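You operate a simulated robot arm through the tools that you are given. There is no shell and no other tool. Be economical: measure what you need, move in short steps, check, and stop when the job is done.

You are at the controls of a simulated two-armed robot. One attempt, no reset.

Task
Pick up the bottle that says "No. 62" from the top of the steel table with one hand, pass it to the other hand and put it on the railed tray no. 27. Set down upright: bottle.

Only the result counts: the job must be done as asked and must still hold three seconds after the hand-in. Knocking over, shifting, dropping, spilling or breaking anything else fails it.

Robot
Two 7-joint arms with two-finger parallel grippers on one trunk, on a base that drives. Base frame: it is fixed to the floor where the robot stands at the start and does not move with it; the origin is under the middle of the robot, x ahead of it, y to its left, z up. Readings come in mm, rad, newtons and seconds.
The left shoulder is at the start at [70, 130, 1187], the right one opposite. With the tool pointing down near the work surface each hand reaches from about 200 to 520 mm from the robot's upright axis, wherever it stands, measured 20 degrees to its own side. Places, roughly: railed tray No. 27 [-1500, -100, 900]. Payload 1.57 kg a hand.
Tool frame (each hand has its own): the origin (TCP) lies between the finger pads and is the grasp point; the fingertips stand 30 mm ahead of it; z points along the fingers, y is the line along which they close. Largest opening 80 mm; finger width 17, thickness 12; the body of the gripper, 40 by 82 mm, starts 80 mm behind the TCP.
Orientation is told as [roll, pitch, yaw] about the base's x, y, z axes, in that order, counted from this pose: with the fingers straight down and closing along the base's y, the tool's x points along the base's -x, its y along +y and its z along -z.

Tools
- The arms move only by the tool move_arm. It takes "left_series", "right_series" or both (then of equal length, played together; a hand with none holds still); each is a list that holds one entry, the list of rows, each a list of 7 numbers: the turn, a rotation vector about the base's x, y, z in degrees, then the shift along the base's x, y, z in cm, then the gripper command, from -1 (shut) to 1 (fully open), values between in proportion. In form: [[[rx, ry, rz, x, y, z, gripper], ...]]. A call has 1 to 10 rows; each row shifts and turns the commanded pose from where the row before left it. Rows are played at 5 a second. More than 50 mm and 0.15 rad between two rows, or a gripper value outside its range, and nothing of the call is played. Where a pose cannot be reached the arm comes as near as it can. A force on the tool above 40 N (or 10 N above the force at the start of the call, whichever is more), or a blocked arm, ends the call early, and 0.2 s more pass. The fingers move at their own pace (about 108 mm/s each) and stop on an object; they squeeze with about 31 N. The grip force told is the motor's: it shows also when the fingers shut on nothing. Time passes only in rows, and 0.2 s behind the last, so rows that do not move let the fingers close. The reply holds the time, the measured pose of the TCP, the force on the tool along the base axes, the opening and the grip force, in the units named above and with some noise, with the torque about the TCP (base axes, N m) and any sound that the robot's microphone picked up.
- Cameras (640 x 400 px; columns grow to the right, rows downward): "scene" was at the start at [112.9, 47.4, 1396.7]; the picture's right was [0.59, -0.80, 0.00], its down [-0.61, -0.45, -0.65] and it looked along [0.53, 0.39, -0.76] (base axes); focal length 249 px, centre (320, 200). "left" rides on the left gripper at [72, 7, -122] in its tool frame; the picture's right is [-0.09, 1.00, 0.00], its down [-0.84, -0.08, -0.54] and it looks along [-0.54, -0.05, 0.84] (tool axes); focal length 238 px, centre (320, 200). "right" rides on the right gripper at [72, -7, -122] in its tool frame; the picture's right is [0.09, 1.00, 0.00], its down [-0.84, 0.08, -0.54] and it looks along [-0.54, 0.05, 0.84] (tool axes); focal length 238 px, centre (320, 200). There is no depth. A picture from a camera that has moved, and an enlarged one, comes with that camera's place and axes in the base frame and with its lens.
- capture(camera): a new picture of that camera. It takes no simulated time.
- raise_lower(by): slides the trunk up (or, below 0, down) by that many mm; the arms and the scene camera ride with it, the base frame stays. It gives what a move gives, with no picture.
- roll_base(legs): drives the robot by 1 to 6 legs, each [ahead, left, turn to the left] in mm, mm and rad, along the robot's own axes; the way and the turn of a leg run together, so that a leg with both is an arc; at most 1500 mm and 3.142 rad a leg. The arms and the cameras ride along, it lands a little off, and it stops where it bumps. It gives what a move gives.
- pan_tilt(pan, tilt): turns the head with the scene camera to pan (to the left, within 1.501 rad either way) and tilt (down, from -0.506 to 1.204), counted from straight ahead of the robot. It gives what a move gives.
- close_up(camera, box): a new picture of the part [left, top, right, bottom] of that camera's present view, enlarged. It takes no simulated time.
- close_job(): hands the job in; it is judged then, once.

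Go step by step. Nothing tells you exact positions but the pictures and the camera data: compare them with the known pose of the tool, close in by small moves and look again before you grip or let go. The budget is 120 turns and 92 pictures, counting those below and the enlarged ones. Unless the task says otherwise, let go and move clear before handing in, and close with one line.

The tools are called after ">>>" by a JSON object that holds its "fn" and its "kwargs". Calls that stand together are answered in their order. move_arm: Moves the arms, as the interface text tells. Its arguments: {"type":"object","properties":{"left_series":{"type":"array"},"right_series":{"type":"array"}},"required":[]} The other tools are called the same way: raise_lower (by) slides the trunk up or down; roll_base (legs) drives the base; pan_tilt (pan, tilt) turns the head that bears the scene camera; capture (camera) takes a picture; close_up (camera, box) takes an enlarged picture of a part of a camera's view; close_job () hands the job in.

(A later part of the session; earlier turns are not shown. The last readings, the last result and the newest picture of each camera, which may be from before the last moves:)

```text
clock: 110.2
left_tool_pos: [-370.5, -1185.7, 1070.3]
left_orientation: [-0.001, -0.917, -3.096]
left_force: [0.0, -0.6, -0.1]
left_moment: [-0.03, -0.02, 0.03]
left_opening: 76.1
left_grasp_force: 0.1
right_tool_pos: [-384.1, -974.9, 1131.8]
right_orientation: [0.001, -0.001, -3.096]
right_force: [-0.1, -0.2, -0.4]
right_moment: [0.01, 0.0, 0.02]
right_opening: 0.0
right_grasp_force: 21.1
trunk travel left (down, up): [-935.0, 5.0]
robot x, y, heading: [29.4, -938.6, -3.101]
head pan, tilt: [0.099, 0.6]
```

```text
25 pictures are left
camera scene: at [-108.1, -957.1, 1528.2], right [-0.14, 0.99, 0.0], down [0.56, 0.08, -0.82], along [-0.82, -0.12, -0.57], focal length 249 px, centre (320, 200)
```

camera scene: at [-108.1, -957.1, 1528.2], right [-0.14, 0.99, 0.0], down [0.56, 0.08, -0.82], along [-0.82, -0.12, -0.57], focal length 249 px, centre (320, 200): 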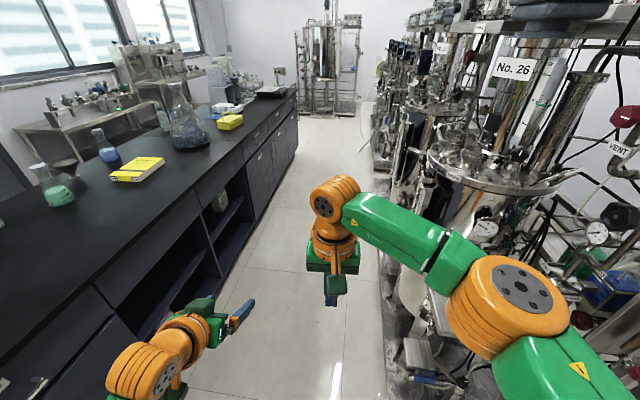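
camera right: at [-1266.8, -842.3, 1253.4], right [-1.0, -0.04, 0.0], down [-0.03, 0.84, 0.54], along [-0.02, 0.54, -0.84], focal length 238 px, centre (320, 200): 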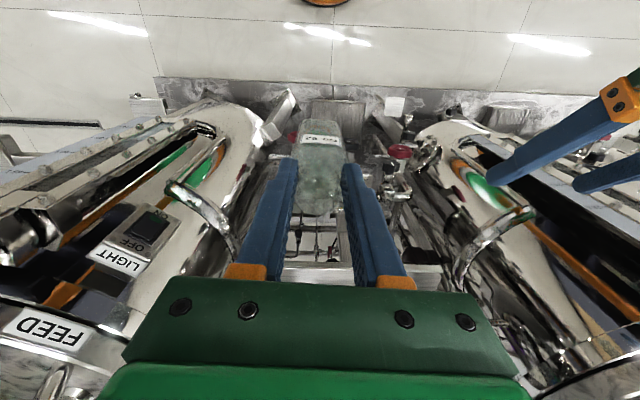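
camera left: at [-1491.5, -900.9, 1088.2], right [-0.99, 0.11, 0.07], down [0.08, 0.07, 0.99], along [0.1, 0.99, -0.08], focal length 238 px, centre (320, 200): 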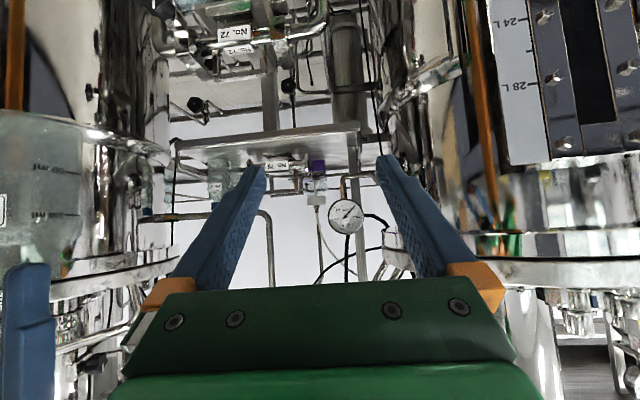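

>>> {"fn": "close_up", "kwargs": {"camera": "scene", "box": [340, 130, 480, 270]}}

>>> {"fn": "roll_base", "kwargs": {"legs": [[550, 150, -0.04]]}}

>>> {"fn": "capture", "kwargs": {"camera": "right"}}

>>> {"fn": "pan_tilt", "kwargs": {"pan": -0.7, "tilt": 0.8}}

>>> {"fn": "capture", "kwargs": {"camera": "scene"}}

```text
2.86 times, centred on (410, 200) of scene
camera zoom: at [-108.1, -957.1, 1528.2], right [-0.14, 0.99, 0.0], down [0.56, 0.08, -0.82], along [-0.82, -0.12, -0.57], focal length 710 px, centre (63, 200)
```

zoom: 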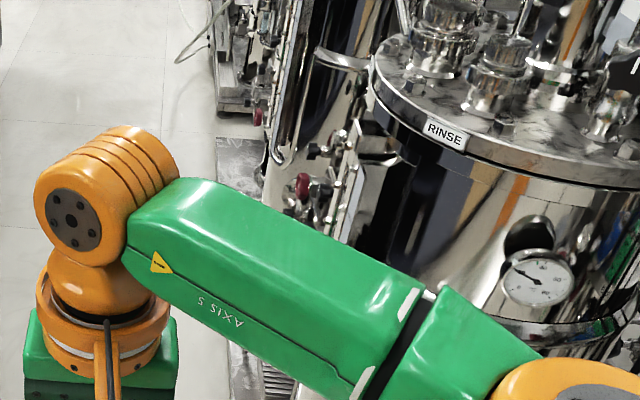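

```text
clock: 113.5
left_tool_pos: [-941.3, -1320.7, 1071.3]
left_orientation: [-0.002, -0.918, 3.135]
left_force: [0.3, 0.3, -0.3]
left_moment: [0.0, 0.0, -0.01]
left_opening: 75.9
left_grasp_force: 0.0
right_tool_pos: [-942.8, -1111.7, 1132.8]
right_orientation: [0.0, -0.002, 3.136]
right_force: [-0.1, 0.3, 0.1]
right_moment: [0.0, -0.01, -0.01]
right_opening: 0.0
right_grasp_force: 21.3
trunk travel left (down, up): [-935.0, 5.0]
robot x, y, heading: [-528.8, -1099.4, 3.133]
head pan, tilt: [0.099, 0.6]
```

```text
23 pictures are left
camera right: at [-871.3, -1105.5, 1253.9], right [0.08, -1.0, 0.0], down [-0.84, -0.07, 0.54], along [-0.54, -0.05, -0.84], focal length 238 px, centre (320, 200)
```

right: 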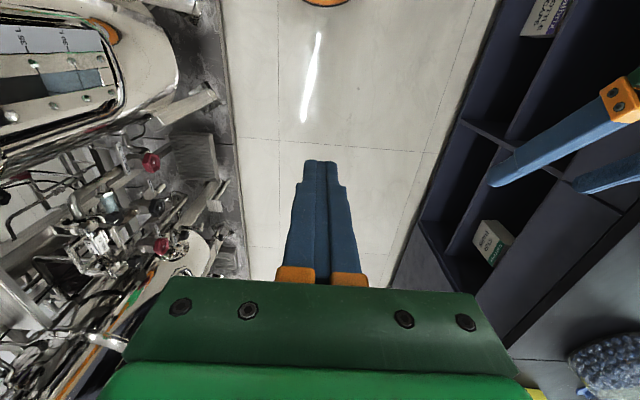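

```text
clock: 114.7
left_tool_pos: [-942.6, -1319.7, 1071.5]
left_orientation: [-0.002, -0.917, 3.137]
left_force: [-0.3, -0.2, 0.5]
left_moment: [0.0, 0.0, 0.01]
left_opening: 75.9
left_grasp_force: 0.0
right_tool_pos: [-944.5, -1111.2, 1131.9]
right_orientation: [-0.001, -0.001, 3.136]
right_force: [-0.8, 0.0, -0.7]
right_moment: [0.0, 0.01, 0.0]
right_opening: 0.0
right_grasp_force: 21.7
trunk travel left (down, up): [-935.0, 5.0]
robot x, y, heading: [-533.0, -1098.3, 3.134]
head pan, tilt: [-0.7, 0.799]
```

```text
22 pictures are left
camera scene: at [-641.7, -1046.2, 1511.4], right [0.65, 0.76, 0.0], down [0.54, -0.47, -0.7], along [-0.53, 0.45, -0.72], focal length 249 px, centre (320, 200)
```

scene: 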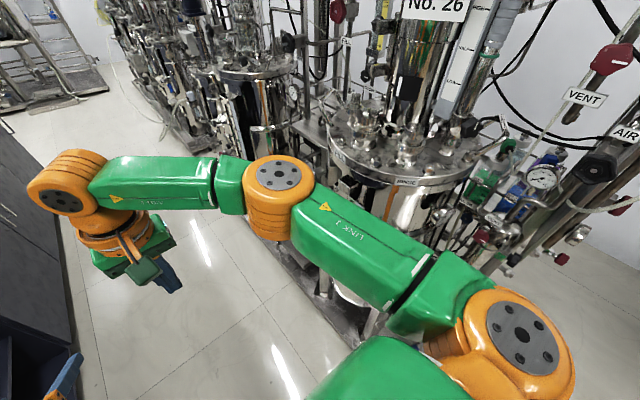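

>>> {"fn": "close_up", "kwargs": {"camera": "right", "box": [60, 110, 300, 280]}}

>>> {"fn": "close_up", "kwargs": {"camera": "scene", "box": [140, 170, 380, 340]}}

```text
2.35 times, centred on (180, 195) of right
camera zoom: at [-872.9, -1105.9, 1253.5], right [0.08, -1.0, 0.0], down [-0.84, -0.07, 0.54], along [-0.54, -0.05, -0.84], focal length 561 px, centre (649, 212)
```

zoom: 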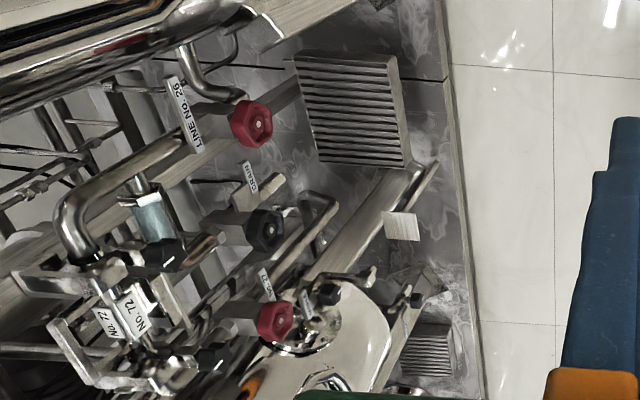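

```text
2.35 times, centred on (260, 255) of scene
camera zoom: at [-641.7, -1046.2, 1511.4], right [0.65, 0.76, 0.0], down [0.54, -0.47, -0.7], along [-0.53, 0.45, -0.72], focal length 585 px, centre (461, 71)
```

zoom: 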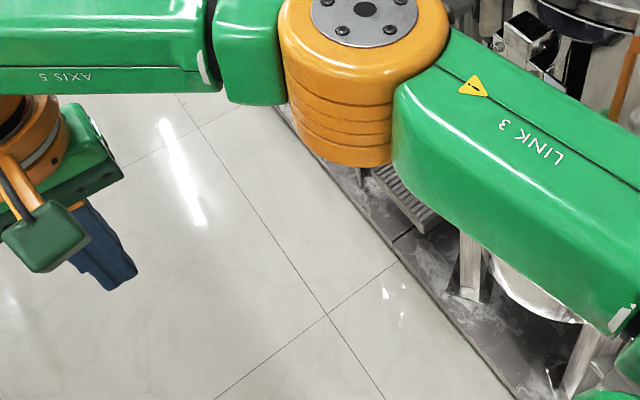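

Bright fragments lie on the floor by the skid; I check whether that is broken glass.

>>> {"fn": "close_up", "kwargs": {"camera": "scene", "box": [270, 270, 340, 315]}}

>>> {"fn": "close_up", "kwargs": {"camera": "right", "box": [230, 90, 310, 160]}}

```text
8.89 times, centred on (305, 292) of scene
camera zoom: at [-641.7, -1046.2, 1511.4], right [0.65, 0.76, 0.0], down [0.54, -0.47, -0.7], along [-0.53, 0.45, -0.72], focal length 2210 px, centre (453, -622)
```

zoom: 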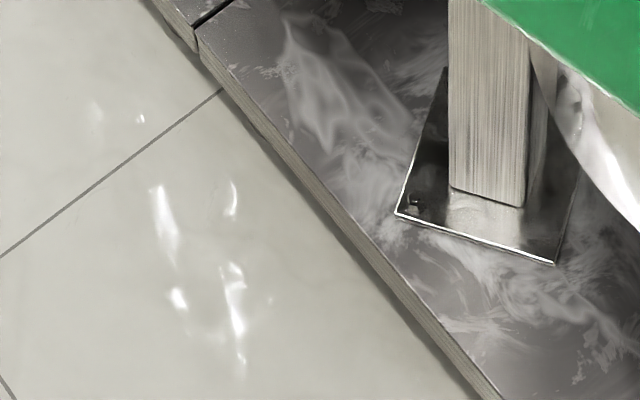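

```text
5.71 times, centred on (270, 125) of right
camera zoom: at [-872.9, -1105.9, 1253.5], right [0.08, -1.0, 0.0], down [-0.84, -0.07, 0.54], along [-0.54, -0.05, -0.84], focal length 1362 px, centre (606, 629)
```

zoom: 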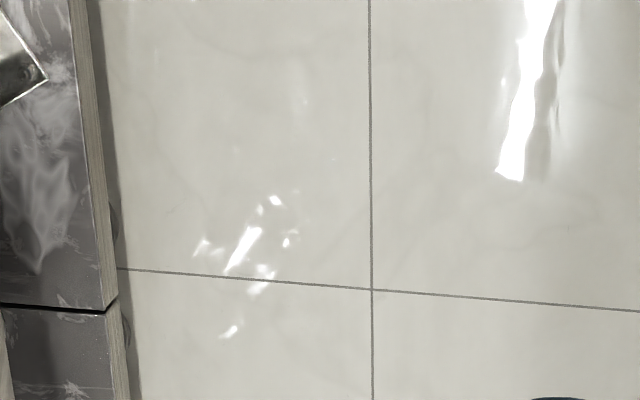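

The cluster is exactly below where the bottle hung before the strafe. I lower the trunk for a closer look to tell whether the bottle is whole or broken.

>>> {"fn": "raise_lower", "kwargs": {"by": -450}}

>>> {"fn": "capture", "kwargs": {"camera": "right"}}

>>> {"fn": "close_up", "kwargs": {"camera": "right", "box": [120, 80, 320, 220]}}

```text
refused: -450 is not a number from -400 to 400
```

```text
17 pictures are left
camera right: at [-872.9, -1105.9, 1253.5], right [0.08, -1.0, 0.0], down [-0.84, -0.07, 0.54], along [-0.54, -0.05, -0.84], focal length 238 px, centre (320, 200)
```

right: 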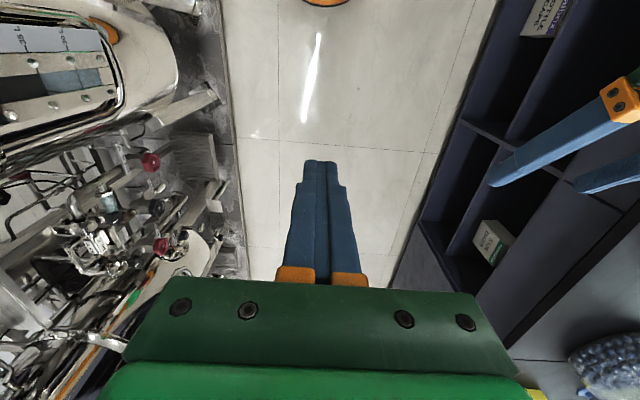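

```text
2.86 times, centred on (220, 150) of right
camera zoom: at [-872.9, -1105.9, 1253.5], right [0.08, -1.0, 0.0], down [-0.84, -0.07, 0.54], along [-0.54, -0.05, -0.84], focal length 681 px, centre (606, 343)
```

zoom: 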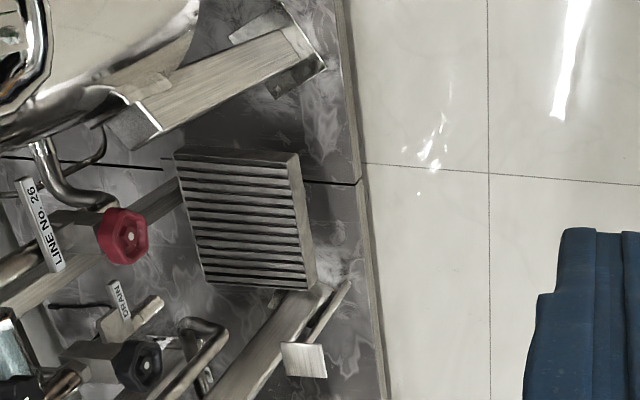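

>>> {"fn": "raise_lower", "kwargs": {"by": -400}}

>>> {"fn": "close_up", "kwargs": {"camera": "right", "box": [100, 20, 340, 190]}}

```text
clock: 118.5
left_tool_pos: [-943.1, -1321.0, 670.2]
left_orientation: [-0.002, -0.916, 3.134]
left_force: [-0.1, -0.4, -0.1]
left_moment: [-0.01, -0.02, -0.01]
left_opening: 75.9
left_grasp_force: 0.0
right_tool_pos: [-944.0, -1110.7, 731.7]
right_orientation: [0.0, -0.001, 3.133]
right_force: [0.1, -0.7, 0.1]
right_moment: [-0.02, -0.04, -0.02]
right_opening: 0.1
right_grasp_force: 21.1
trunk travel left (down, up): [-535.0, 405.0]
robot x, y, heading: [-530.7, -1100.1, 3.134]
head pan, tilt: [-0.7, 0.799]
```

```text
2.35 times, centred on (220, 105) of right
camera zoom: at [-872.9, -1105.8, 853.5], right [0.08, -1.0, 0.0], down [-0.84, -0.07, 0.54], along [-0.54, -0.05, -0.84], focal length 561 px, centre (555, 424)
```

zoom: 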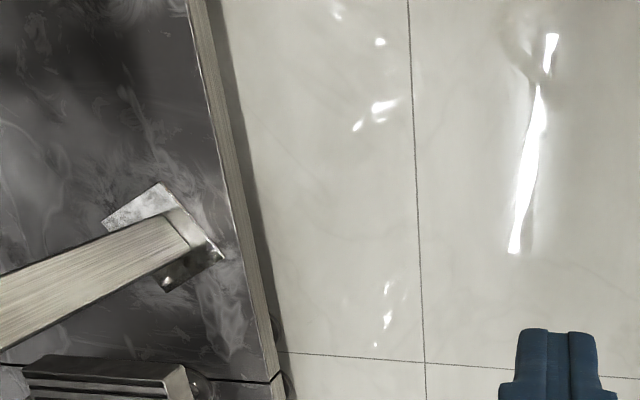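

Those glints move with the viewpoint, so they are only reflections and the bottle lies elsewhere. The near +x side of my turning spot has not been seen yet, so I go back and look there.

>>> {"fn": "raise_lower", "kwargs": {"by": 380}}

>>> {"fn": "roll_base", "kwargs": {"legs": [[-250, -150, 0], [0, 0, 1.57]]}}

>>> {"fn": "pan_tilt", "kwargs": {"pan": 1.5, "tilt": 0.75}}

>>> {"fn": "capture", "kwargs": {"camera": "scene"}}

```text
clock: 122.2
left_tool_pos: [-942.8, -1321.3, 1050.8]
left_orientation: [-0.001, -0.917, 3.135]
left_force: [0.2, 0.5, -0.4]
left_moment: [0.0, 0.02, -0.01]
left_opening: 76.1
left_grasp_force: 0.1
right_tool_pos: [-944.5, -1112.1, 1112.7]
right_orientation: [0.001, -0.002, 3.133]
right_force: [0.1, -0.1, 0.7]
right_moment: [-0.01, 0.01, 0.01]
right_opening: 0.0
right_grasp_force: 20.9
trunk travel left (down, up): [-915.0, 25.0]
robot x, y, heading: [-531.2, -1099.7, 3.133]
head pan, tilt: [-0.7, 0.799]
```

```text
clock: 128.0
left_tool_pos: [-54.4, -1362.3, 1050.5]
left_orientation: [-0.003, -0.916, -1.562]
left_force: [0.5, 0.1, -0.4]
left_moment: [0.01, -0.02, 0.01]
left_opening: 75.9
left_grasp_force: 0.1
right_tool_pos: [-263.6, -1369.2, 1112.5]
right_orientation: [0.0, -0.001, -1.564]
right_force: [0.1, -0.4, -0.5]
right_moment: [-0.03, 0.03, -0.02]
right_opening: 0.1
right_grasp_force: 21.1
trunk travel left (down, up): [-915.0, 25.0]
robot x, y, heading: [-281.9, -955.0, -1.562]
head pan, tilt: [-0.7, 0.799]
```

```text
clock: 130.1
left_tool_pos: [-54.2, -1361.0, 1051.1]
left_orientation: [-0.002, -0.917, -1.561]
left_force: [0.3, -0.3, 0.0]
left_moment: [0.03, 0.0, -0.02]
left_opening: 75.8
left_grasp_force: 0.0
right_tool_pos: [-263.4, -1366.3, 1113.4]
right_orientation: [0.001, -0.003, -1.564]
right_force: [0.3, 0.0, -0.1]
right_moment: [0.0, -0.02, -0.03]
right_opening: 0.2
right_grasp_force: 21.2
trunk travel left (down, up): [-915.0, 25.0]
robot x, y, heading: [-279.3, -951.6, -1.565]
head pan, tilt: [1.499, 0.75]
```

```text
14 pictures are left
camera scene: at [-197.7, -1008.4, 1495.4], right [-0.07, -1.0, 0.0], down [-0.68, 0.04, -0.73], along [0.73, -0.05, -0.68], focal length 249 px, centre (320, 200)
```

scene: 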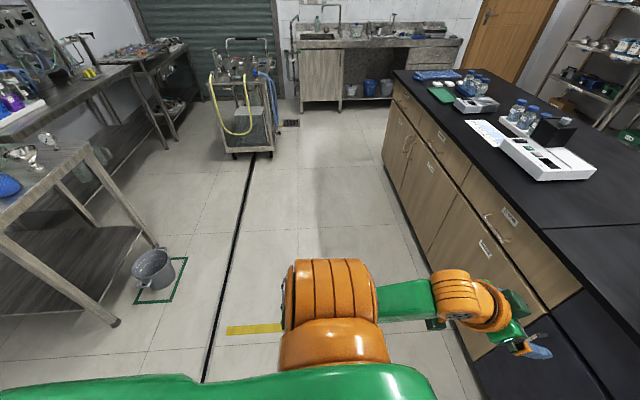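

>>> {"fn": "close_up", "kwargs": {"camera": "scene", "box": [60, 140, 420, 365]}}

>>> {"fn": "pan_tilt", "kwargs": {"pan": -1.5, "tilt": 0.85}}

>>> {"fn": "capture", "kwargs": {"camera": "scene"}}

```text
1.78 times, centred on (240, 252) of scene
camera zoom: at [-197.7, -1008.4, 1495.4], right [-0.07, -1.0, 0.0], down [-0.68, 0.04, -0.73], along [0.73, -0.05, -0.68], focal length 442 px, centre (462, 107)
```

zoom: 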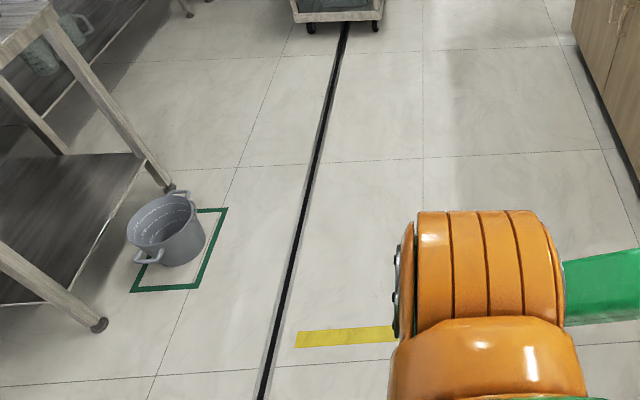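

```text
clock: 132.7
left_tool_pos: [-53.9, -1361.5, 1051.0]
left_orientation: [-0.002, -0.918, -1.562]
left_force: [-0.5, -0.5, 0.0]
left_moment: [-0.02, 0.02, 0.01]
left_opening: 75.9
left_grasp_force: 0.0
right_tool_pos: [-263.3, -1366.4, 1112.9]
right_orientation: [0.0, -0.002, -1.564]
right_force: [-0.7, -0.4, -0.2]
right_moment: [0.03, -0.04, 0.02]
right_opening: 0.0
right_grasp_force: 21.4
trunk travel left (down, up): [-915.0, 25.0]
robot x, y, heading: [-284.8, -951.6, -1.564]
head pan, tilt: [-1.499, 0.85]
```

```text
12 pictures are left
camera scene: at [-358.4, -1009.1, 1487.4], right [-0.08, 1.0, 0.0], down [0.75, 0.06, -0.66], along [-0.66, -0.05, -0.75], focal length 249 px, centre (320, 200)
```

scene: 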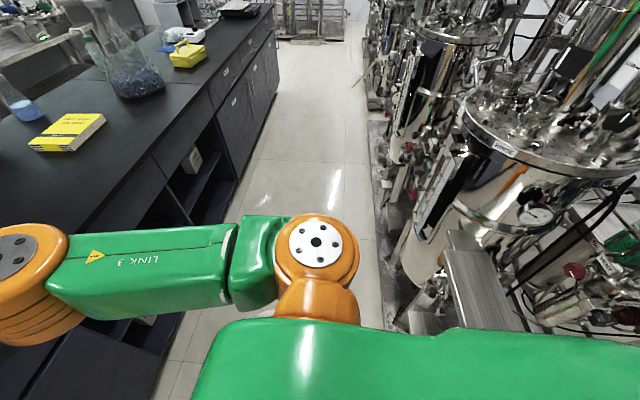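

>>> {"fn": "close_up", "kwargs": {"camera": "scene", "box": [330, 90, 490, 340]}}

>>> {"fn": "close_up", "kwargs": {"camera": "scene", "box": [180, 40, 380, 220]}}

```text
1.60 times, centred on (410, 215) of scene
camera zoom: at [-358.4, -1009.1, 1487.4], right [-0.08, 1.0, 0.0], down [0.75, 0.06, -0.66], along [-0.66, -0.05, -0.75], focal length 398 px, centre (176, 176)
```

zoom: 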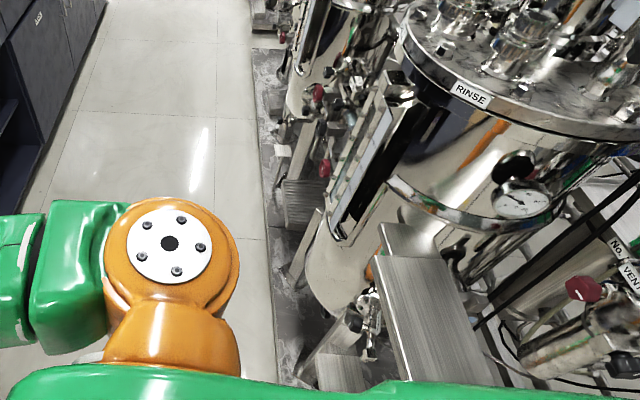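

```text
2.22 times, centred on (280, 130) of scene
camera zoom: at [-358.4, -1009.1, 1487.4], right [-0.08, 1.0, 0.0], down [0.75, 0.06, -0.66], along [-0.66, -0.05, -0.75], focal length 552 px, centre (409, 356)
```

zoom: 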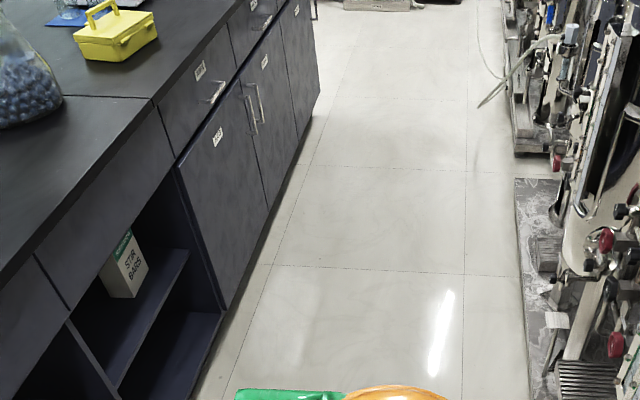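

One blind sector remains: the floor behind me. I turn that way and look.

>>> {"fn": "roll_base", "kwargs": {"legs": [[0, 0, 2.3]]}}

>>> {"fn": "pan_tilt", "kwargs": {"pan": 0.35, "tilt": 0.85}}

>>> {"fn": "capture", "kwargs": {"camera": "scene"}}

```text
clock: 138.5
left_tool_pos: [-117.1, -515.4, 1049.6]
left_orientation: [0.0, -0.916, 0.716]
left_force: [0.1, 0.1, 0.8]
left_moment: [-0.03, 0.02, -0.03]
left_opening: 76.4
left_grasp_force: 0.0
right_tool_pos: [22.6, -671.8, 1112.5]
right_orientation: [0.0, -0.002, 0.715]
right_force: [-0.4, -0.4, -0.4]
right_moment: [-0.01, 0.03, -0.01]
right_opening: 0.1
right_grasp_force: 21.8
trunk travel left (down, up): [-915.0, 25.0]
robot x, y, heading: [-280.1, -955.5, 0.716]
head pan, tilt: [-1.499, 0.85]
```

```text
clock: 140.3
left_tool_pos: [-117.7, -515.0, 1050.1]
left_orientation: [-0.001, -0.916, 0.715]
left_force: [0.5, -0.4, 0.9]
left_moment: [0.0, 0.0, 0.01]
left_opening: 75.9
left_grasp_force: 0.0
right_tool_pos: [21.9, -672.0, 1111.8]
right_orientation: [-0.001, -0.001, 0.713]
right_force: [0.3, -0.6, -0.2]
right_moment: [0.02, 0.02, -0.01]
right_opening: 0.0
right_grasp_force: 21.1
trunk travel left (down, up): [-915.0, 25.0]
robot x, y, heading: [-279.3, -954.7, 0.715]
head pan, tilt: [0.351, 0.85]
```

```text
9 pictures are left
camera scene: at [-204.9, -851.5, 1487.3], right [0.87, -0.49, 0.0], down [-0.37, -0.66, -0.66], along [0.32, 0.58, -0.75], focal length 249 px, centre (320, 200)
```

scene: 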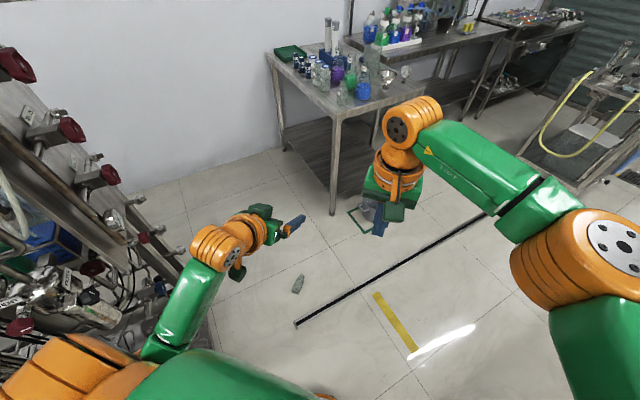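

There it is: the bottle lies on the floor, apparently whole, near (-27, -248). I enlarge it to see its orientation.

>>> {"fn": "close_up", "kwargs": {"camera": "scene", "box": [258, 262, 338, 312]}}

```text
8.00 times, centred on (298, 287) of scene
camera zoom: at [-204.9, -851.5, 1487.3], right [0.87, -0.49, 0.0], down [-0.37, -0.66, -0.66], along [0.32, 0.58, -0.75], focal length 1989 px, centre (496, -496)
```

zoom: 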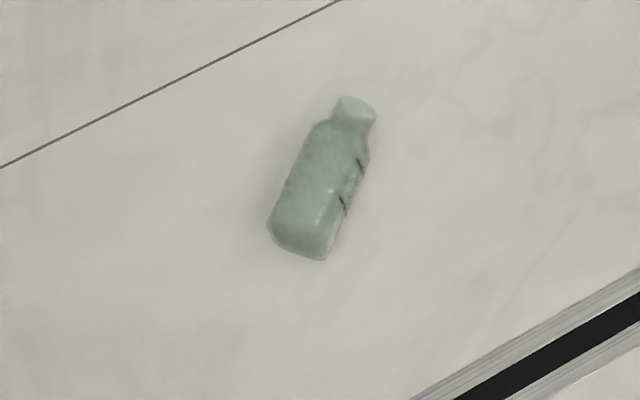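

The bottle is intact, lying with its neck pointing about 41° (toward +x,+y), centred near (-22, -248). I'll stand south of it with the heading along +y, away from the skid, then lower the trunk and pick it up with the right hand.

>>> {"fn": "roll_base", "kwargs": {"legs": [[394, 88, 0], [0, 0, 0.856]]}}

>>> {"fn": "pan_tilt", "kwargs": {"pan": 0.0, "tilt": 1.0}}

>>> {"fn": "move_arm", "kwargs": {"right_series": [[[0, 0, -8.2, 0, 0, 0, 0], [0, 0, -8.2, 0, 0, 0, 0.5], [0, 0, -8.2, 0, 0, 0, 1], [0, 0, -8.2, 0, 0, 0, 1], [0, 0, -8.2, 0, 0, 0, 1], [0, 0, -8.2, 0, 0, 0, 1], [0, 0, 0, 0, 0, 0, 1]]]}}

>>> {"fn": "capture", "kwargs": {"camera": "scene"}}

```text
clock: 145.0
left_tool_pos: [-260.5, -218.0, 1050.4]
left_orientation: [-0.003, -0.917, 1.559]
left_force: [-0.1, -0.2, -0.6]
left_moment: [-0.03, -0.02, -0.02]
left_opening: 75.9
left_grasp_force: 0.0
right_tool_pos: [-51.0, -216.4, 1111.5]
right_orientation: [0.0, -0.002, 1.556]
right_force: [-0.4, -0.3, 0.8]
right_moment: [-0.01, -0.02, -0.01]
right_opening: 0.0
right_grasp_force: 21.4
trunk travel left (down, up): [-915.0, 25.0]
robot x, y, heading: [-40.5, -628.2, 1.559]
head pan, tilt: [0.351, 0.85]
```

```text
clock: 145.9
left_tool_pos: [-261.7, -217.4, 1050.4]
left_orientation: [-0.001, -0.917, 1.558]
left_force: [0.2, -0.3, 0.2]
left_moment: [0.0, 0.0, 0.01]
left_opening: 76.2
left_grasp_force: 0.0
right_tool_pos: [-50.6, -216.7, 1112.7]
right_orientation: [-0.002, -0.002, 1.555]
right_force: [-0.6, 0.1, 1.0]
right_moment: [-0.01, -0.03, 0.05]
right_opening: 0.0
right_grasp_force: 21.7
trunk travel left (down, up): [-915.0, 25.0]
robot x, y, heading: [-39.3, -629.7, 1.557]
head pan, tilt: [0.0, 1.0]
```

```text
clock: 147.5
left_tool_pos: [-260.5, -218.0, 1049.1]
left_orientation: [-0.001, -0.916, 1.559]
left_force: [0.0, -0.3, -0.3]
left_moment: [0.0, 0.04, 0.01]
left_opening: 76.1
left_grasp_force: 0.1
right_tool_pos: [-51.0, -215.4, 1112.9]
right_orientation: [-0.001, -0.001, 0.7]
right_force: [0.3, -0.3, -0.4]
right_moment: [0.0, -0.03, 0.01]
right_opening: 80.0
right_grasp_force: 0.0
trunk travel left (down, up): [-915.0, 25.0]
robot x, y, heading: [-41.1, -631.7, 1.554]
head pan, tilt: [0.0, 1.0]
```

```text
7 pictures are left
camera scene: at [-40.2, -509.9, 1476.2], right [1.0, -0.01, 0.0], down [-0.01, -0.84, -0.54], along [0.01, 0.54, -0.84], focal length 249 px, centre (320, 200)
```

scene: 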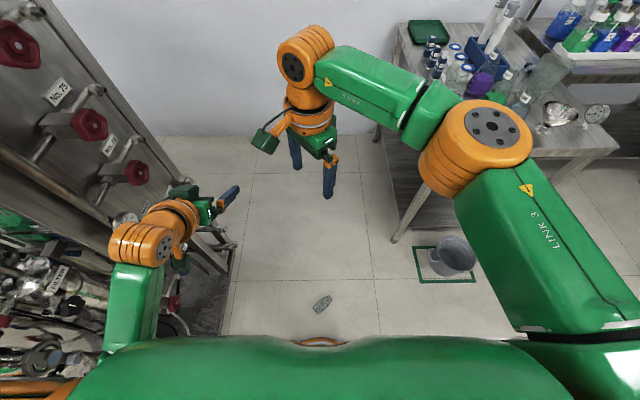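

The bottle estimate is confirmed at about (-24, -248). I shift a little right for clearance on the left side and lower the trunk.

>>> {"fn": "roll_base", "kwargs": {"legs": [[0, -60, 0]]}}

>>> {"fn": "raise_lower", "kwargs": {"by": -400}}

>>> {"fn": "raise_lower", "kwargs": {"by": -400}}

>>> {"fn": "raise_lower", "kwargs": {"by": -80}}

```text
clock: 148.4
left_tool_pos: [-210.1, -217.1, 1048.4]
left_orientation: [-0.014, -0.917, 1.569]
left_force: [-0.7, -0.4, -1.1]
left_moment: [0.03, -0.04, -0.04]
left_opening: 75.9
left_grasp_force: 0.0
right_tool_pos: [-0.2, -216.6, 1112.2]
right_orientation: [-0.006, -0.006, 0.7]
right_force: [-0.8, 0.1, -0.5]
right_moment: [0.01, -0.06, 0.03]
right_opening: 80.0
right_grasp_force: 0.0
trunk travel left (down, up): [-915.0, 25.0]
robot x, y, heading: [14.0, -630.4, 1.553]
head pan, tilt: [0.0, 1.0]
```

```text
clock: 152.2
left_tool_pos: [-202.2, -218.9, 651.0]
left_orientation: [-0.001, -0.916, 1.559]
left_force: [0.4, -0.3, -0.2]
left_moment: [0.02, 0.0, -0.03]
left_opening: 75.7
left_grasp_force: 0.0
right_tool_pos: [6.9, -217.6, 712.0]
right_orientation: [-0.001, -0.002, 0.698]
right_force: [0.5, 0.4, -0.6]
right_moment: [0.01, -0.01, 0.01]
right_opening: 80.0
right_grasp_force: 0.0
trunk travel left (down, up): [-515.0, 425.0]
robot x, y, heading: [14.7, -626.7, 1.556]
head pan, tilt: [0.0, 1.0]
```

```text
clock: 156.1
left_tool_pos: [-202.3, -219.3, 251.4]
left_orientation: [0.0, -0.916, 1.56]
left_force: [-0.7, -0.3, -0.2]
left_moment: [-0.01, 0.05, 0.02]
left_opening: 76.2
left_grasp_force: 0.0
right_tool_pos: [8.4, -217.9, 311.8]
right_orientation: [-0.002, -0.001, 0.699]
right_force: [0.0, -0.2, 0.5]
right_moment: [-0.02, -0.02, 0.0]
right_opening: 79.6
right_grasp_force: 0.0
trunk travel left (down, up): [-115.0, 825.0]
robot x, y, heading: [15.3, -629.6, 1.559]
head pan, tilt: [0.0, 1.0]
```

```text
clock: 157.2
left_tool_pos: [-203.3, -217.8, 171.3]
left_orientation: [-0.002, -0.916, 1.558]
left_force: [0.3, -0.5, -0.6]
left_moment: [0.02, 0.02, -0.02]
left_opening: 75.9
left_grasp_force: 0.1
right_tool_pos: [8.3, -218.9, 233.2]
right_orientation: [0.001, -0.001, 0.699]
right_force: [0.0, 0.1, -0.1]
right_moment: [0.0, -0.03, 0.0]
right_opening: 80.2
right_grasp_force: 0.1
trunk travel left (down, up): [-35.0, 905.0]
robot x, y, heading: [17.9, -625.2, 1.555]
head pan, tilt: [0.0, 1.0]
```

Trunk is down. I move the right hand above the bottle and pitch it 25° back toward the robot, so that the later 90° turn leaves it pointing slightly downward.

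>>> {"fn": "move_arm", "kwargs": {"right_series": [[[-5.34, 6.36, 0, -1.2, -1.1, -2.0, 1], [-5.34, 6.36, 0, -1.2, -1.1, -2.5, 1], [-5.34, 6.36, 0, -1.3, -1.1, -2.8, 1], [0, 0, 0, 0, 0, -3.0, 1], [0, 0, 0, 0, 0, 0, 1]]]}}

>>> {"fn": "capture", "kwargs": {"camera": "right"}}

```text
clock: 158.4
left_tool_pos: [-201.2, -218.4, 170.3]
left_orientation: [-0.001, -0.917, 1.559]
left_force: [-0.2, 0.7, -0.4]
left_moment: [0.0, 0.03, -0.03]
left_opening: 76.3
left_grasp_force: 0.1
right_tool_pos: [-27.3, -250.5, 128.4]
right_orientation: [0.001, 0.433, 0.699]
right_force: [0.3, -0.9, 0.0]
right_moment: [-0.01, 0.04, 0.01]
right_opening: 79.9
right_grasp_force: 0.1
trunk travel left (down, up): [-35.0, 905.0]
robot x, y, heading: [14.7, -631.9, 1.555]
head pan, tilt: [0.0, 1.0]
```

```text
6 pictures are left
camera right: at [-34.4, -265.2, 268.6], right [-0.7, 0.71, 0.04], down [0.71, 0.69, 0.14], along [0.07, 0.13, -0.99], focal length 238 px, centre (320, 200)
```

right: 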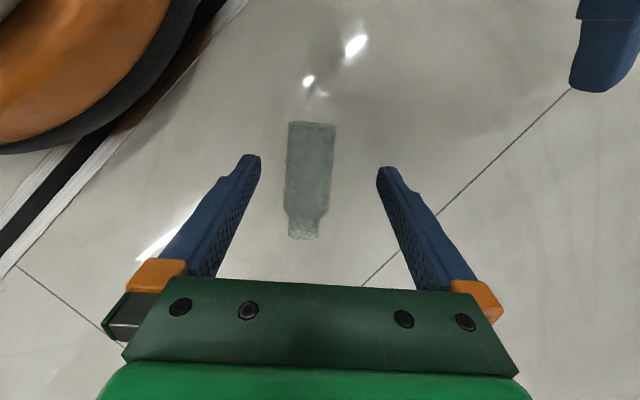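

The camera looks straight down on it: the axis matches the tool's yaw to 1°, and I need a shift of (+5, -6.5) mm. I descend to 36 mm and close.

>>> {"fn": "move_arm", "kwargs": {"right_series": [[[0, 0, 0, 0.53, -0.65, 0, 1], [0, 0, 0, 0, 0, -3.0, 1], [0, 0, 0, 0, 0, -3.0, 1], [0, 0, 0, 0, 0, -2.0, 1], [0, 0, 0, 0, 0, -1.2, 1], [0, 0, 0, 0, 0, 0, 0.4], [0, 0, 0, 0, 0, 0, 0.1], [0, 0, 0, 0, 0, 0, -1], [0, 0, 0, 0, 0, 0, -1], [0, 0, 0, 0, 0, 0, -1]]]}}

```text
clock: 160.7
left_tool_pos: [-200.7, -217.7, 170.5]
left_orientation: [-0.001, -0.916, 1.559]
left_force: [-0.9, -0.9, -0.8]
left_moment: [0.02, 0.0, -0.01]
left_opening: 76.1
left_grasp_force: 0.0
right_tool_pos: [-19.6, -266.1, 39.7]
right_orientation: [-0.003, 0.433, 0.699]
right_force: [0.6, -0.6, -0.6]
right_moment: [0.02, -0.01, 0.0]
right_opening: 44.4
right_grasp_force: 31.0
right hand out of reach, approached as far as the arm can: row 4, 5
trunk travel left (down, up): [-35.0, 905.0]
robot x, y, heading: [17.8, -634.3, 1.552]
head pan, tilt: [0.0, 1.0]
```

Firm grip at 44 mm. I lift, then rotate the bottle upright.

>>> {"fn": "move_arm", "kwargs": {"right_series": [[[0, 0, 0, 0.5, 0.5, 4, -1], [0, 0, 0, 0.5, 0.5, 4, -1], [0, 0, 0, 0.5, 0.5, 4, -1], [0, 0, 0, 0.5, 0.5, 3, -1], [5.14, -6.13, 0, 0.5, 0.5, 0, -1], [5.14, -6.13, 0, 0.5, 0.5, 0, -1], [5.14, -6.13, 0, 0.5, 0.5, 0, -1], [5.14, -6.13, 0, 0.5, 0.5, 0, -1], [0, 0, 0, 0, 0, 0, -1]]]}}

>>> {"fn": "move_arm", "kwargs": {"right_series": [[[0, 0, 8.2, 0, 0.5, 0, -1], [0, 0, 8.2, 0, 0.5, 0, -1], [0, 0, 8.2, 0, 0.5, 0, -1], [0, 0, 8.2, 0, 0.5, 0, -1], [0, 0, 8.2, 0, 0.5, 0, -1], [0, 0, 8.0, 0, 0.5, 0, -1], [0, 0, 0, 0, 0, 0, -1]]]}}

```text
clock: 162.7
left_tool_pos: [-202.5, -218.4, 170.0]
left_orientation: [-0.002, -0.916, 1.559]
left_force: [-0.6, 0.6, 0.3]
left_moment: [0.0, 0.01, -0.02]
left_opening: 75.8
left_grasp_force: 0.1
right_tool_pos: [29.1, -180.4, 186.4]
right_orientation: [-0.002, 0.005, 0.707]
right_force: [0.3, 0.2, -0.6]
right_moment: [-0.05, 0.01, -0.02]
right_opening: 44.7
right_grasp_force: 31.0
right hand out of reach, approached as far as the arm can: row 1, 2, 3, 5, 6, 7, 8
trunk travel left (down, up): [-35.0, 905.0]
robot x, y, heading: [16.5, -632.2, 1.555]
head pan, tilt: [0.0, 1.0]
```

```text
clock: 164.2
left_tool_pos: [-203.0, -218.0, 170.5]
left_orientation: [-0.001, -0.917, 1.559]
left_force: [-1.5, -0.1, -0.2]
left_moment: [0.01, 0.02, 0.03]
left_opening: 76.1
left_grasp_force: 0.0
right_tool_pos: [30.6, -180.0, 190.9]
right_orientation: [-0.003, 0.005, 1.565]
right_force: [-0.1, 0.7, -1.2]
right_moment: [0.01, -0.01, 0.0]
right_opening: 44.3
right_grasp_force: 30.7
right hand out of reach, approached as far as the arm can: row 1, 2, 3, 4, 5, 6
trunk travel left (down, up): [-35.0, 905.0]
robot x, y, heading: [12.0, -632.7, 1.555]
head pan, tilt: [0.0, 1.0]
```

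Now the pitch continues about the lateral axis until the bottle is upright (65.5° more).

>>> {"fn": "move_arm", "kwargs": {"right_series": [[[8.2, 0, 0, 0, -0.5, 0, -1], [8.2, 0, 0, 0, -0.5, 0, -1], [8.2, 0, 0, 0, 0, 0, -1], [8.2, 0, 0, 0, 0, 0, -1], [8.2, 0, 0, 0, 0, 0, -1], [8.2, 0, 0, 0, 0, 0, -1], [8.2, 0, 0, 0, 0, 0, -1], [8.2, 0, 0, 0, 0, 0, -1], [0, 0, 0, 0, 0, 0, -1]]]}}

```text
clock: 166.2
left_tool_pos: [-202.5, -218.2, 170.9]
left_orientation: [-0.001, -0.918, 1.556]
left_force: [0.0, -0.2, 0.7]
left_moment: [0.02, 0.0, -0.02]
left_opening: 76.0
left_grasp_force: 0.0
right_tool_pos: [30.6, -189.8, 190.1]
right_orientation: [0.018, -1.141, 1.549]
right_force: [-0.7, 0.5, -0.4]
right_moment: [-0.01, 0.0, -0.01]
right_opening: 44.6
right_grasp_force: 30.9
right hand out of reach, approached as far as the arm can: row 1
trunk travel left (down, up): [-35.0, 905.0]
robot x, y, heading: [15.7, -629.8, 1.56]
head pan, tilt: [0.0, 1.0]
```

The bottle is upright in the right hand. To get a steeper, more useful grip I set it on the floor here; first lower most of the way, then feel for contact.

>>> {"fn": "move_arm", "kwargs": {"right_series": [[[0, 0, 0, 0, 0, -3, -1], [0, 0, 0, 0, 0, -3, -1], [0, 0, 0, 0, 0, -3, -1], [0, 0, 0, 0, 0, -2.5, -1], [0, 0, 0, 0, 0, -0.5, -1], [0, 0, 0, 0, 0, 0, -1]]]}}

>>> {"fn": "capture", "kwargs": {"camera": "left"}}

```text
clock: 167.7
left_tool_pos: [-202.5, -218.6, 171.2]
left_orientation: [0.0, -0.916, 1.558]
left_force: [-1.0, -0.1, 0.3]
left_moment: [-0.01, -0.02, 0.03]
left_opening: 76.0
left_grasp_force: 0.0
right_tool_pos: [26.3, -188.7, 72.4]
right_orientation: [0.013, -1.137, 1.55]
right_force: [0.4, 0.2, -0.1]
right_moment: [-0.01, -0.01, 0.01]
right_opening: 44.8
right_grasp_force: 31.4
right hand out of reach, approached as far as the arm can: row 5
trunk travel left (down, up): [-35.0, 905.0]
robot x, y, heading: [17.3, -630.6, 1.548]
head pan, tilt: [0.0, 1.0]
```

```text
5 pictures are left
camera left: at [-209.8, -357.5, 188.3], right [-0.99, 0.07, 0.07], down [0.08, 0.08, 0.99], along [0.06, 0.99, -0.08], focal length 238 px, centre (320, 200)
```

left: 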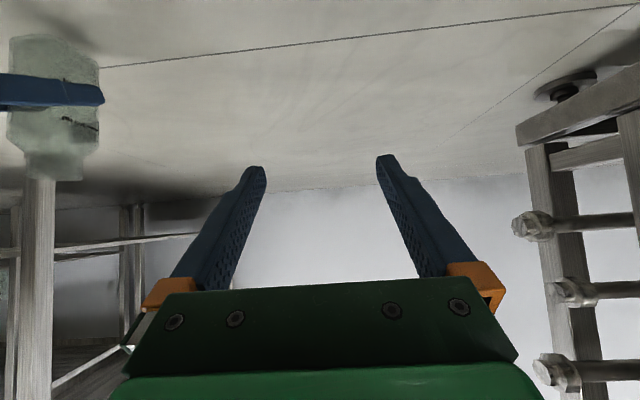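

The bottle is upright with its base close to the floor. The arm is at its limit, so I lower the trunk the last bit.

>>> {"fn": "raise_lower", "kwargs": {"by": -10}}

>>> {"fn": "raise_lower", "kwargs": {"by": -4}}

>>> {"fn": "raise_lower", "kwargs": {"by": -3}}

```text
clock: 168.2
left_tool_pos: [-201.1, -217.9, 160.6]
left_orientation: [-0.002, -0.917, 1.557]
left_force: [-0.5, -1.2, -0.1]
left_moment: [-0.03, -0.02, -0.01]
left_opening: 75.9
left_grasp_force: 0.0
right_tool_pos: [27.6, -189.0, 63.0]
right_orientation: [0.012, -1.137, 1.549]
right_force: [-0.5, 0.2, 0.1]
right_moment: [-0.04, 0.02, 0.02]
right_opening: 44.4
right_grasp_force: 31.1
trunk travel left (down, up): [-25.0, 915.0]
robot x, y, heading: [12.4, -634.3, 1.554]
head pan, tilt: [0.0, 1.0]
```

```text
clock: 168.8
left_tool_pos: [-201.9, -217.2, 156.5]
left_orientation: [-0.001, -0.914, 1.559]
left_force: [0.8, -0.4, 0.0]
left_moment: [0.01, 0.03, 0.01]
left_opening: 75.8
left_grasp_force: 0.1
right_tool_pos: [28.6, -189.9, 58.2]
right_orientation: [0.011, -1.136, 1.55]
right_force: [0.6, 0.6, -0.2]
right_moment: [-0.02, 0.0, 0.0]
right_opening: 44.7
right_grasp_force: 31.4
trunk travel left (down, up): [-21.0, 919.0]
robot x, y, heading: [18.1, -629.6, 1.552]
head pan, tilt: [0.0, 1.0]
```

```text
clock: 169.3
left_tool_pos: [-202.3, -218.0, 154.0]
left_orientation: [-0.002, -0.915, 1.56]
left_force: [-0.4, -0.2, -0.1]
left_moment: [0.03, -0.01, -0.03]
left_opening: 76.2
left_grasp_force: 0.1
right_tool_pos: [26.6, -189.5, 54.9]
right_orientation: [0.011, -1.137, 1.551]
right_force: [-0.3, -0.4, -1.5]
right_moment: [-0.01, -0.03, 0.03]
right_opening: 44.3
right_grasp_force: 30.9
trunk travel left (down, up): [-18.0, 922.0]
robot x, y, heading: [11.9, -632.3, 1.553]
head pan, tilt: [0.0, 1.0]
```

>>> {"fn": "raise_lower", "kwargs": {"by": -3}}

>>> {"fn": "raise_lower", "kwargs": {"by": -2}}

>>> {"fn": "raise_lower", "kwargs": {"by": -2}}

```text
clock: 169.8
left_tool_pos: [-201.7, -218.0, 151.1]
left_orientation: [-0.001, -0.916, 1.558]
left_force: [-0.6, 0.1, -0.1]
left_moment: [0.0, -0.03, 0.01]
left_opening: 76.2
left_grasp_force: 0.0
right_tool_pos: [27.7, -188.4, 52.7]
right_orientation: [0.013, -1.137, 1.549]
right_force: [0.2, -0.3, -0.6]
right_moment: [-0.01, -0.03, -0.02]
right_opening: 44.7
right_grasp_force: 31.3
trunk travel left (down, up): [-15.0, 925.0]
robot x, y, heading: [16.5, -629.4, 1.559]
head pan, tilt: [0.0, 1.0]
```

```text
clock: 170.3
left_tool_pos: [-202.7, -219.7, 150.2]
left_orientation: [-0.001, -0.919, 1.559]
left_force: [0.1, -0.3, -0.4]
left_moment: [-0.02, 0.01, -0.02]
left_opening: 76.1
left_grasp_force: 0.0
right_tool_pos: [27.5, -189.2, 50.5]
right_orientation: [0.012, -1.136, 1.549]
right_force: [-0.3, 0.0, 3.0]
right_moment: [-0.01, 0.05, 0.02]
right_opening: 44.5
right_grasp_force: 31.6
trunk travel left (down, up): [-13.0, 927.0]
robot x, y, heading: [16.6, -632.8, 1.553]
head pan, tilt: [0.0, 1.0]
```

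```text
clock: 170.8
left_tool_pos: [-200.9, -218.9, 147.7]
left_orientation: [-0.001, -0.918, 1.56]
left_force: [-0.4, -1.0, 0.0]
left_moment: [0.02, 0.0, 0.0]
left_opening: 76.2
left_grasp_force: 0.0
right_tool_pos: [27.5, -188.3, 49.7]
right_orientation: [0.011, -1.142, 1.549]
right_force: [0.0, -2.7, 16.3]
right_moment: [-0.13, -0.01, -0.01]
right_opening: 44.4
right_grasp_force: 30.8
trunk travel left (down, up): [-11.0, 929.0]
robot x, y, heading: [12.7, -631.6, 1.559]
head pan, tilt: [0.0, 1.0]
```

Contact felt; the base is about 50 mm below the TCP. I open gently and back the base straight out.

>>> {"fn": "raise_lower", "kwargs": {"by": 1}}

>>> {"fn": "move_arm", "kwargs": {"right_series": [[[0, 0, 0, 0, 0, 0, 0.2], [0, 0, 0, 0, 0, 0, 0.5], [0, 0, 0, 0, 0, 0, 1], [0, 0, 0, 0, 0, 0, 1]]]}}

>>> {"fn": "roll_base", "kwargs": {"legs": [[-130, 0, 0]]}}

>>> {"fn": "capture", "kwargs": {"camera": "right"}}

```text
clock: 171.3
left_tool_pos: [-201.6, -218.6, 148.1]
left_orientation: [-0.001, -0.92, 1.559]
left_force: [0.7, 0.8, 0.1]
left_moment: [-0.02, -0.02, 0.01]
left_opening: 76.0
left_grasp_force: 0.0
right_tool_pos: [26.9, -188.5, 51.1]
right_orientation: [0.011, -1.139, 1.55]
right_force: [-0.4, 5.0, 11.7]
right_moment: [0.3, 0.04, 0.03]
right_opening: 44.7
right_grasp_force: 31.6
trunk travel left (down, up): [-12.0, 928.0]
robot x, y, heading: [14.6, -633.5, 1.553]
head pan, tilt: [0.0, 1.0]
```

```text
clock: 172.3
left_tool_pos: [-202.2, -218.1, 147.4]
left_orientation: [-0.001, -0.916, 1.558]
left_force: [-0.3, 0.2, 0.6]
left_moment: [-0.01, -0.01, -0.03]
left_opening: 76.3
left_grasp_force: 0.1
right_tool_pos: [27.5, -189.2, 49.1]
right_orientation: [0.011, -1.137, 1.55]
right_force: [0.8, -0.2, 0.0]
right_moment: [-0.04, 0.02, 0.01]
right_opening: 80.0
right_grasp_force: 0.0
trunk travel left (down, up): [-12.0, 928.0]
robot x, y, heading: [17.0, -633.1, 1.554]
head pan, tilt: [0.0, 1.0]
```

```text
clock: 173.7
left_tool_pos: [-203.9, -352.1, 147.7]
left_orientation: [-0.003, -0.916, 1.559]
left_force: [-0.7, -0.1, -0.4]
left_moment: [-0.02, 0.0, 0.0]
left_opening: 76.3
left_grasp_force: 0.0
right_tool_pos: [25.5, -322.8, 50.3]
right_orientation: [0.011, -1.139, 1.552]
right_force: [-0.1, 0.3, 0.5]
right_moment: [0.0, -0.02, 0.01]
right_opening: 79.9
right_grasp_force: 0.1
trunk travel left (down, up): [-12.0, 928.0]
robot x, y, heading: [14.3, -763.6, 1.555]
head pan, tilt: [0.0, 1.0]
```

```text
4 pictures are left
camera right: at [29.8, -463.7, 34.9], right [-1.0, -0.03, -0.08], down [-0.07, -0.14, 0.99], along [-0.04, 0.99, 0.14], focal length 238 px, centre (320, 200)
```

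right: 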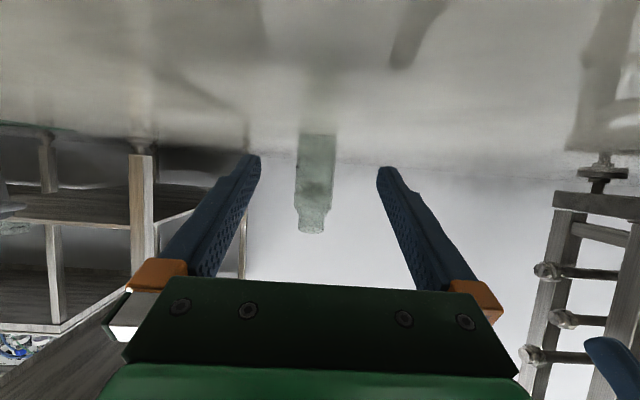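

It stands upright at about (27, -173). I change to a 45° tilt at 72 mm height, then drive forward to straddle it again.

>>> {"fn": "move_arm", "kwargs": {"right_series": [[[-6.8, 0, 0, 0, 0, 1.0, 1], [-6.8, 0, 0, 0, 0, 1.0, 1], [-6.8, 0, 0, 0.1, 0, 0.3, 1], [0, 0, 0, 0, 0, 0, 1]]]}}

>>> {"fn": "roll_base", "kwargs": {"legs": [[75, 0, 0]]}}

```text
clock: 174.7
left_tool_pos: [-204.3, -351.7, 146.8]
left_orientation: [-0.001, -0.916, 1.56]
left_force: [0.1, 0.1, 0.0]
left_moment: [0.01, -0.02, 0.04]
left_opening: 75.9
left_grasp_force: 0.1
right_tool_pos: [26.9, -322.4, 71.9]
right_orientation: [0.001, -0.778, 1.557]
right_force: [-0.6, -0.1, -1.1]
right_moment: [-0.02, 0.03, 0.01]
right_opening: 80.1
right_grasp_force: 0.1
trunk travel left (down, up): [-12.0, 928.0]
robot x, y, heading: [14.7, -764.0, 1.554]
head pan, tilt: [0.0, 1.0]
```

```text
clock: 175.7
left_tool_pos: [-202.7, -277.6, 148.2]
left_orientation: [-0.001, -0.915, 1.559]
left_force: [0.1, 0.6, 0.9]
left_moment: [-0.01, -0.01, -0.01]
left_opening: 76.2
left_grasp_force: 0.1
right_tool_pos: [28.0, -248.3, 72.6]
right_orientation: [0.002, -0.78, 1.558]
right_force: [-0.9, 0.3, 0.0]
right_moment: [-0.02, -0.01, -0.01]
right_opening: 80.0
right_grasp_force: 0.0
trunk travel left (down, up): [-12.0, 928.0]
robot x, y, heading: [12.7, -690.1, 1.558]
head pan, tilt: [0.0, 1.0]
```

Alignment stayed within 1 mm. Drive the last 72 mm and close.

>>> {"fn": "roll_base", "kwargs": {"legs": [[72, 0, 0]]}}

>>> {"fn": "move_arm", "kwargs": {"right_series": [[[0, 0, 0, 0, 0, 0, 0.5], [0, 0, 0, 0, 0, 0, 0.2], [0, 0, 0, 0, 0, 0, -1], [0, 0, 0, 0, 0, 0, -1], [0, 0, 0, 0, 0, 0, -1]]]}}

```text
clock: 176.7
left_tool_pos: [-202.4, -205.3, 147.1]
left_orientation: [-0.002, -0.919, 1.559]
left_force: [0.0, 1.0, -0.7]
left_moment: [0.02, 0.03, -0.03]
left_opening: 75.9
left_grasp_force: 0.1
right_tool_pos: [29.4, -175.4, 71.7]
right_orientation: [0.003, -0.781, 1.557]
right_force: [0.7, -0.5, -0.6]
right_moment: [-0.01, -0.02, -0.02]
right_opening: 80.3
right_grasp_force: 0.0
trunk travel left (down, up): [-12.0, 928.0]
robot x, y, heading: [15.8, -620.8, 1.559]
head pan, tilt: [0.0, 1.0]
```

```text
clock: 177.9
left_tool_pos: [-202.8, -204.7, 147.8]
left_orientation: [-0.002, -0.919, 1.557]
left_force: [-1.1, -0.3, -0.9]
left_moment: [0.0, -0.02, 0.05]
left_opening: 76.1
left_grasp_force: 0.0
right_tool_pos: [29.5, -175.2, 71.6]
right_orientation: [0.0, -0.782, 1.558]
right_force: [0.3, -0.9, -0.5]
right_moment: [-0.01, -0.06, -0.01]
right_opening: 44.5
right_grasp_force: 31.1
trunk travel left (down, up): [-12.0, 928.0]
robot x, y, heading: [15.8, -618.5, 1.557]
head pan, tilt: [0.0, 1.0]
```

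The bottle is gripped on the body with a 45° tilt. Now raise it, turn around and drive backwards past the table toward the wall corridor.

>>> {"fn": "raise_lower", "kwargs": {"by": 400}}

>>> {"fn": "raise_lower", "kwargs": {"by": 400}}

>>> {"fn": "raise_lower", "kwargs": {"by": 120}}

>>> {"fn": "move_arm", "kwargs": {"left_series": [[[0, 0, 0, 0, 0, 1, 0.9], [0, 0, 0, 0, 0, 1, 0.9], [0, 0, 0, 0, 0, 1, 0.9], [0, 0, 0, 0, 0, 1, 0.9], [0, 0, 0, 0, 0, 1, 0.9], [0, 0, 0, 0, 0, 0, 0.9]]], "right_series": [[[0, 0, 0, 0, 0, 3, -1], [0, 0, 0, 0, 0, 3, -1], [0, 0, 0, 0, 0, 3, -1], [0, 0, 0, 0, 0, 3, -1], [0, 0, 0, 0, 0, 3, -1], [0, 0, 0, 0, 0, 0, -1]]]}}

>>> {"fn": "roll_base", "kwargs": {"legs": [[0, 0, -1.56], [0, 0, -1.56]]}}

```text
clock: 181.7
left_tool_pos: [-201.8, -204.2, 547.5]
left_orientation: [-0.001, -0.917, 1.558]
left_force: [0.4, 0.2, -0.3]
left_moment: [-0.02, 0.01, 0.01]
left_opening: 76.2
left_grasp_force: 0.1
right_tool_pos: [28.8, -174.6, 471.6]
right_orientation: [0.003, -0.779, 1.558]
right_force: [-0.2, 0.7, -1.5]
right_moment: [0.01, 0.0, -0.02]
right_opening: 44.4
right_grasp_force: 31.4
trunk travel left (down, up): [-412.0, 528.0]
robot x, y, heading: [16.4, -620.7, 1.554]
head pan, tilt: [0.0, 1.0]
```

```text
clock: 185.6
left_tool_pos: [-202.6, -205.1, 948.6]
left_orientation: [-0.002, -0.918, 1.557]
left_force: [0.3, 0.2, 0.2]
left_moment: [-0.02, 0.0, -0.01]
left_opening: 75.7
left_grasp_force: 0.1
right_tool_pos: [29.2, -173.9, 871.9]
right_orientation: [0.001, -0.779, 1.559]
right_force: [0.1, -0.4, 0.0]
right_moment: [0.04, 0.0, -0.01]
right_opening: 44.8
right_grasp_force: 31.3
trunk travel left (down, up): [-812.0, 128.0]
robot x, y, heading: [19.3, -619.0, 1.555]
head pan, tilt: [0.0, 1.0]
```

```text
clock: 187.1
left_tool_pos: [-201.7, -204.5, 1066.9]
left_orientation: [-0.002, -0.915, 1.56]
left_force: [0.2, -1.1, 0.4]
left_moment: [-0.04, 0.01, -0.02]
left_opening: 76.0
left_grasp_force: 0.0
right_tool_pos: [29.5, -174.4, 992.1]
right_orientation: [0.001, -0.781, 1.559]
right_force: [-0.1, 0.2, -0.1]
right_moment: [-0.02, -0.06, -0.03]
right_opening: 44.5
right_grasp_force: 31.1
trunk travel left (down, up): [-932.0, 8.0]
robot x, y, heading: [15.0, -617.7, 1.557]
head pan, tilt: [0.0, 1.0]
```

```text
clock: 188.5
left_tool_pos: [-201.7, -205.0, 1117.7]
left_orientation: [0.0, -0.916, 1.556]
left_force: [0.1, 0.2, -0.3]
left_moment: [0.01, -0.02, 0.0]
left_opening: 76.1
left_grasp_force: 0.2
right_tool_pos: [28.8, -174.2, 1144.3]
right_orientation: [-0.001, -0.78, 1.559]
right_force: [-0.3, -0.1, 0.4]
right_moment: [0.02, 0.02, 0.01]
right_opening: 44.7
right_grasp_force: 31.1
trunk travel left (down, up): [-932.0, 8.0]
robot x, y, heading: [18.5, -615.8, 1.553]
head pan, tilt: [0.0, 1.0]
```

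```text
clock: 196.4
left_tool_pos: [257.4, -1016.6, 1118.4]
left_orientation: [-0.001, -0.915, -1.526]
left_force: [-0.1, -0.8, 0.0]
left_moment: [0.0, 0.03, -0.04]
left_opening: 76.1
left_grasp_force: 0.0
right_tool_pos: [31.2, -1059.7, 1143.9]
right_orientation: [0.0, -0.78, -1.525]
right_force: [-0.4, -0.2, -0.1]
right_moment: [0.0, -0.02, 0.02]
right_opening: 44.5
right_grasp_force: 30.8
trunk travel left (down, up): [-932.0, 8.0]
robot x, y, heading: [14.2, -616.1, -1.525]
head pan, tilt: [0.0, 1.0]
```

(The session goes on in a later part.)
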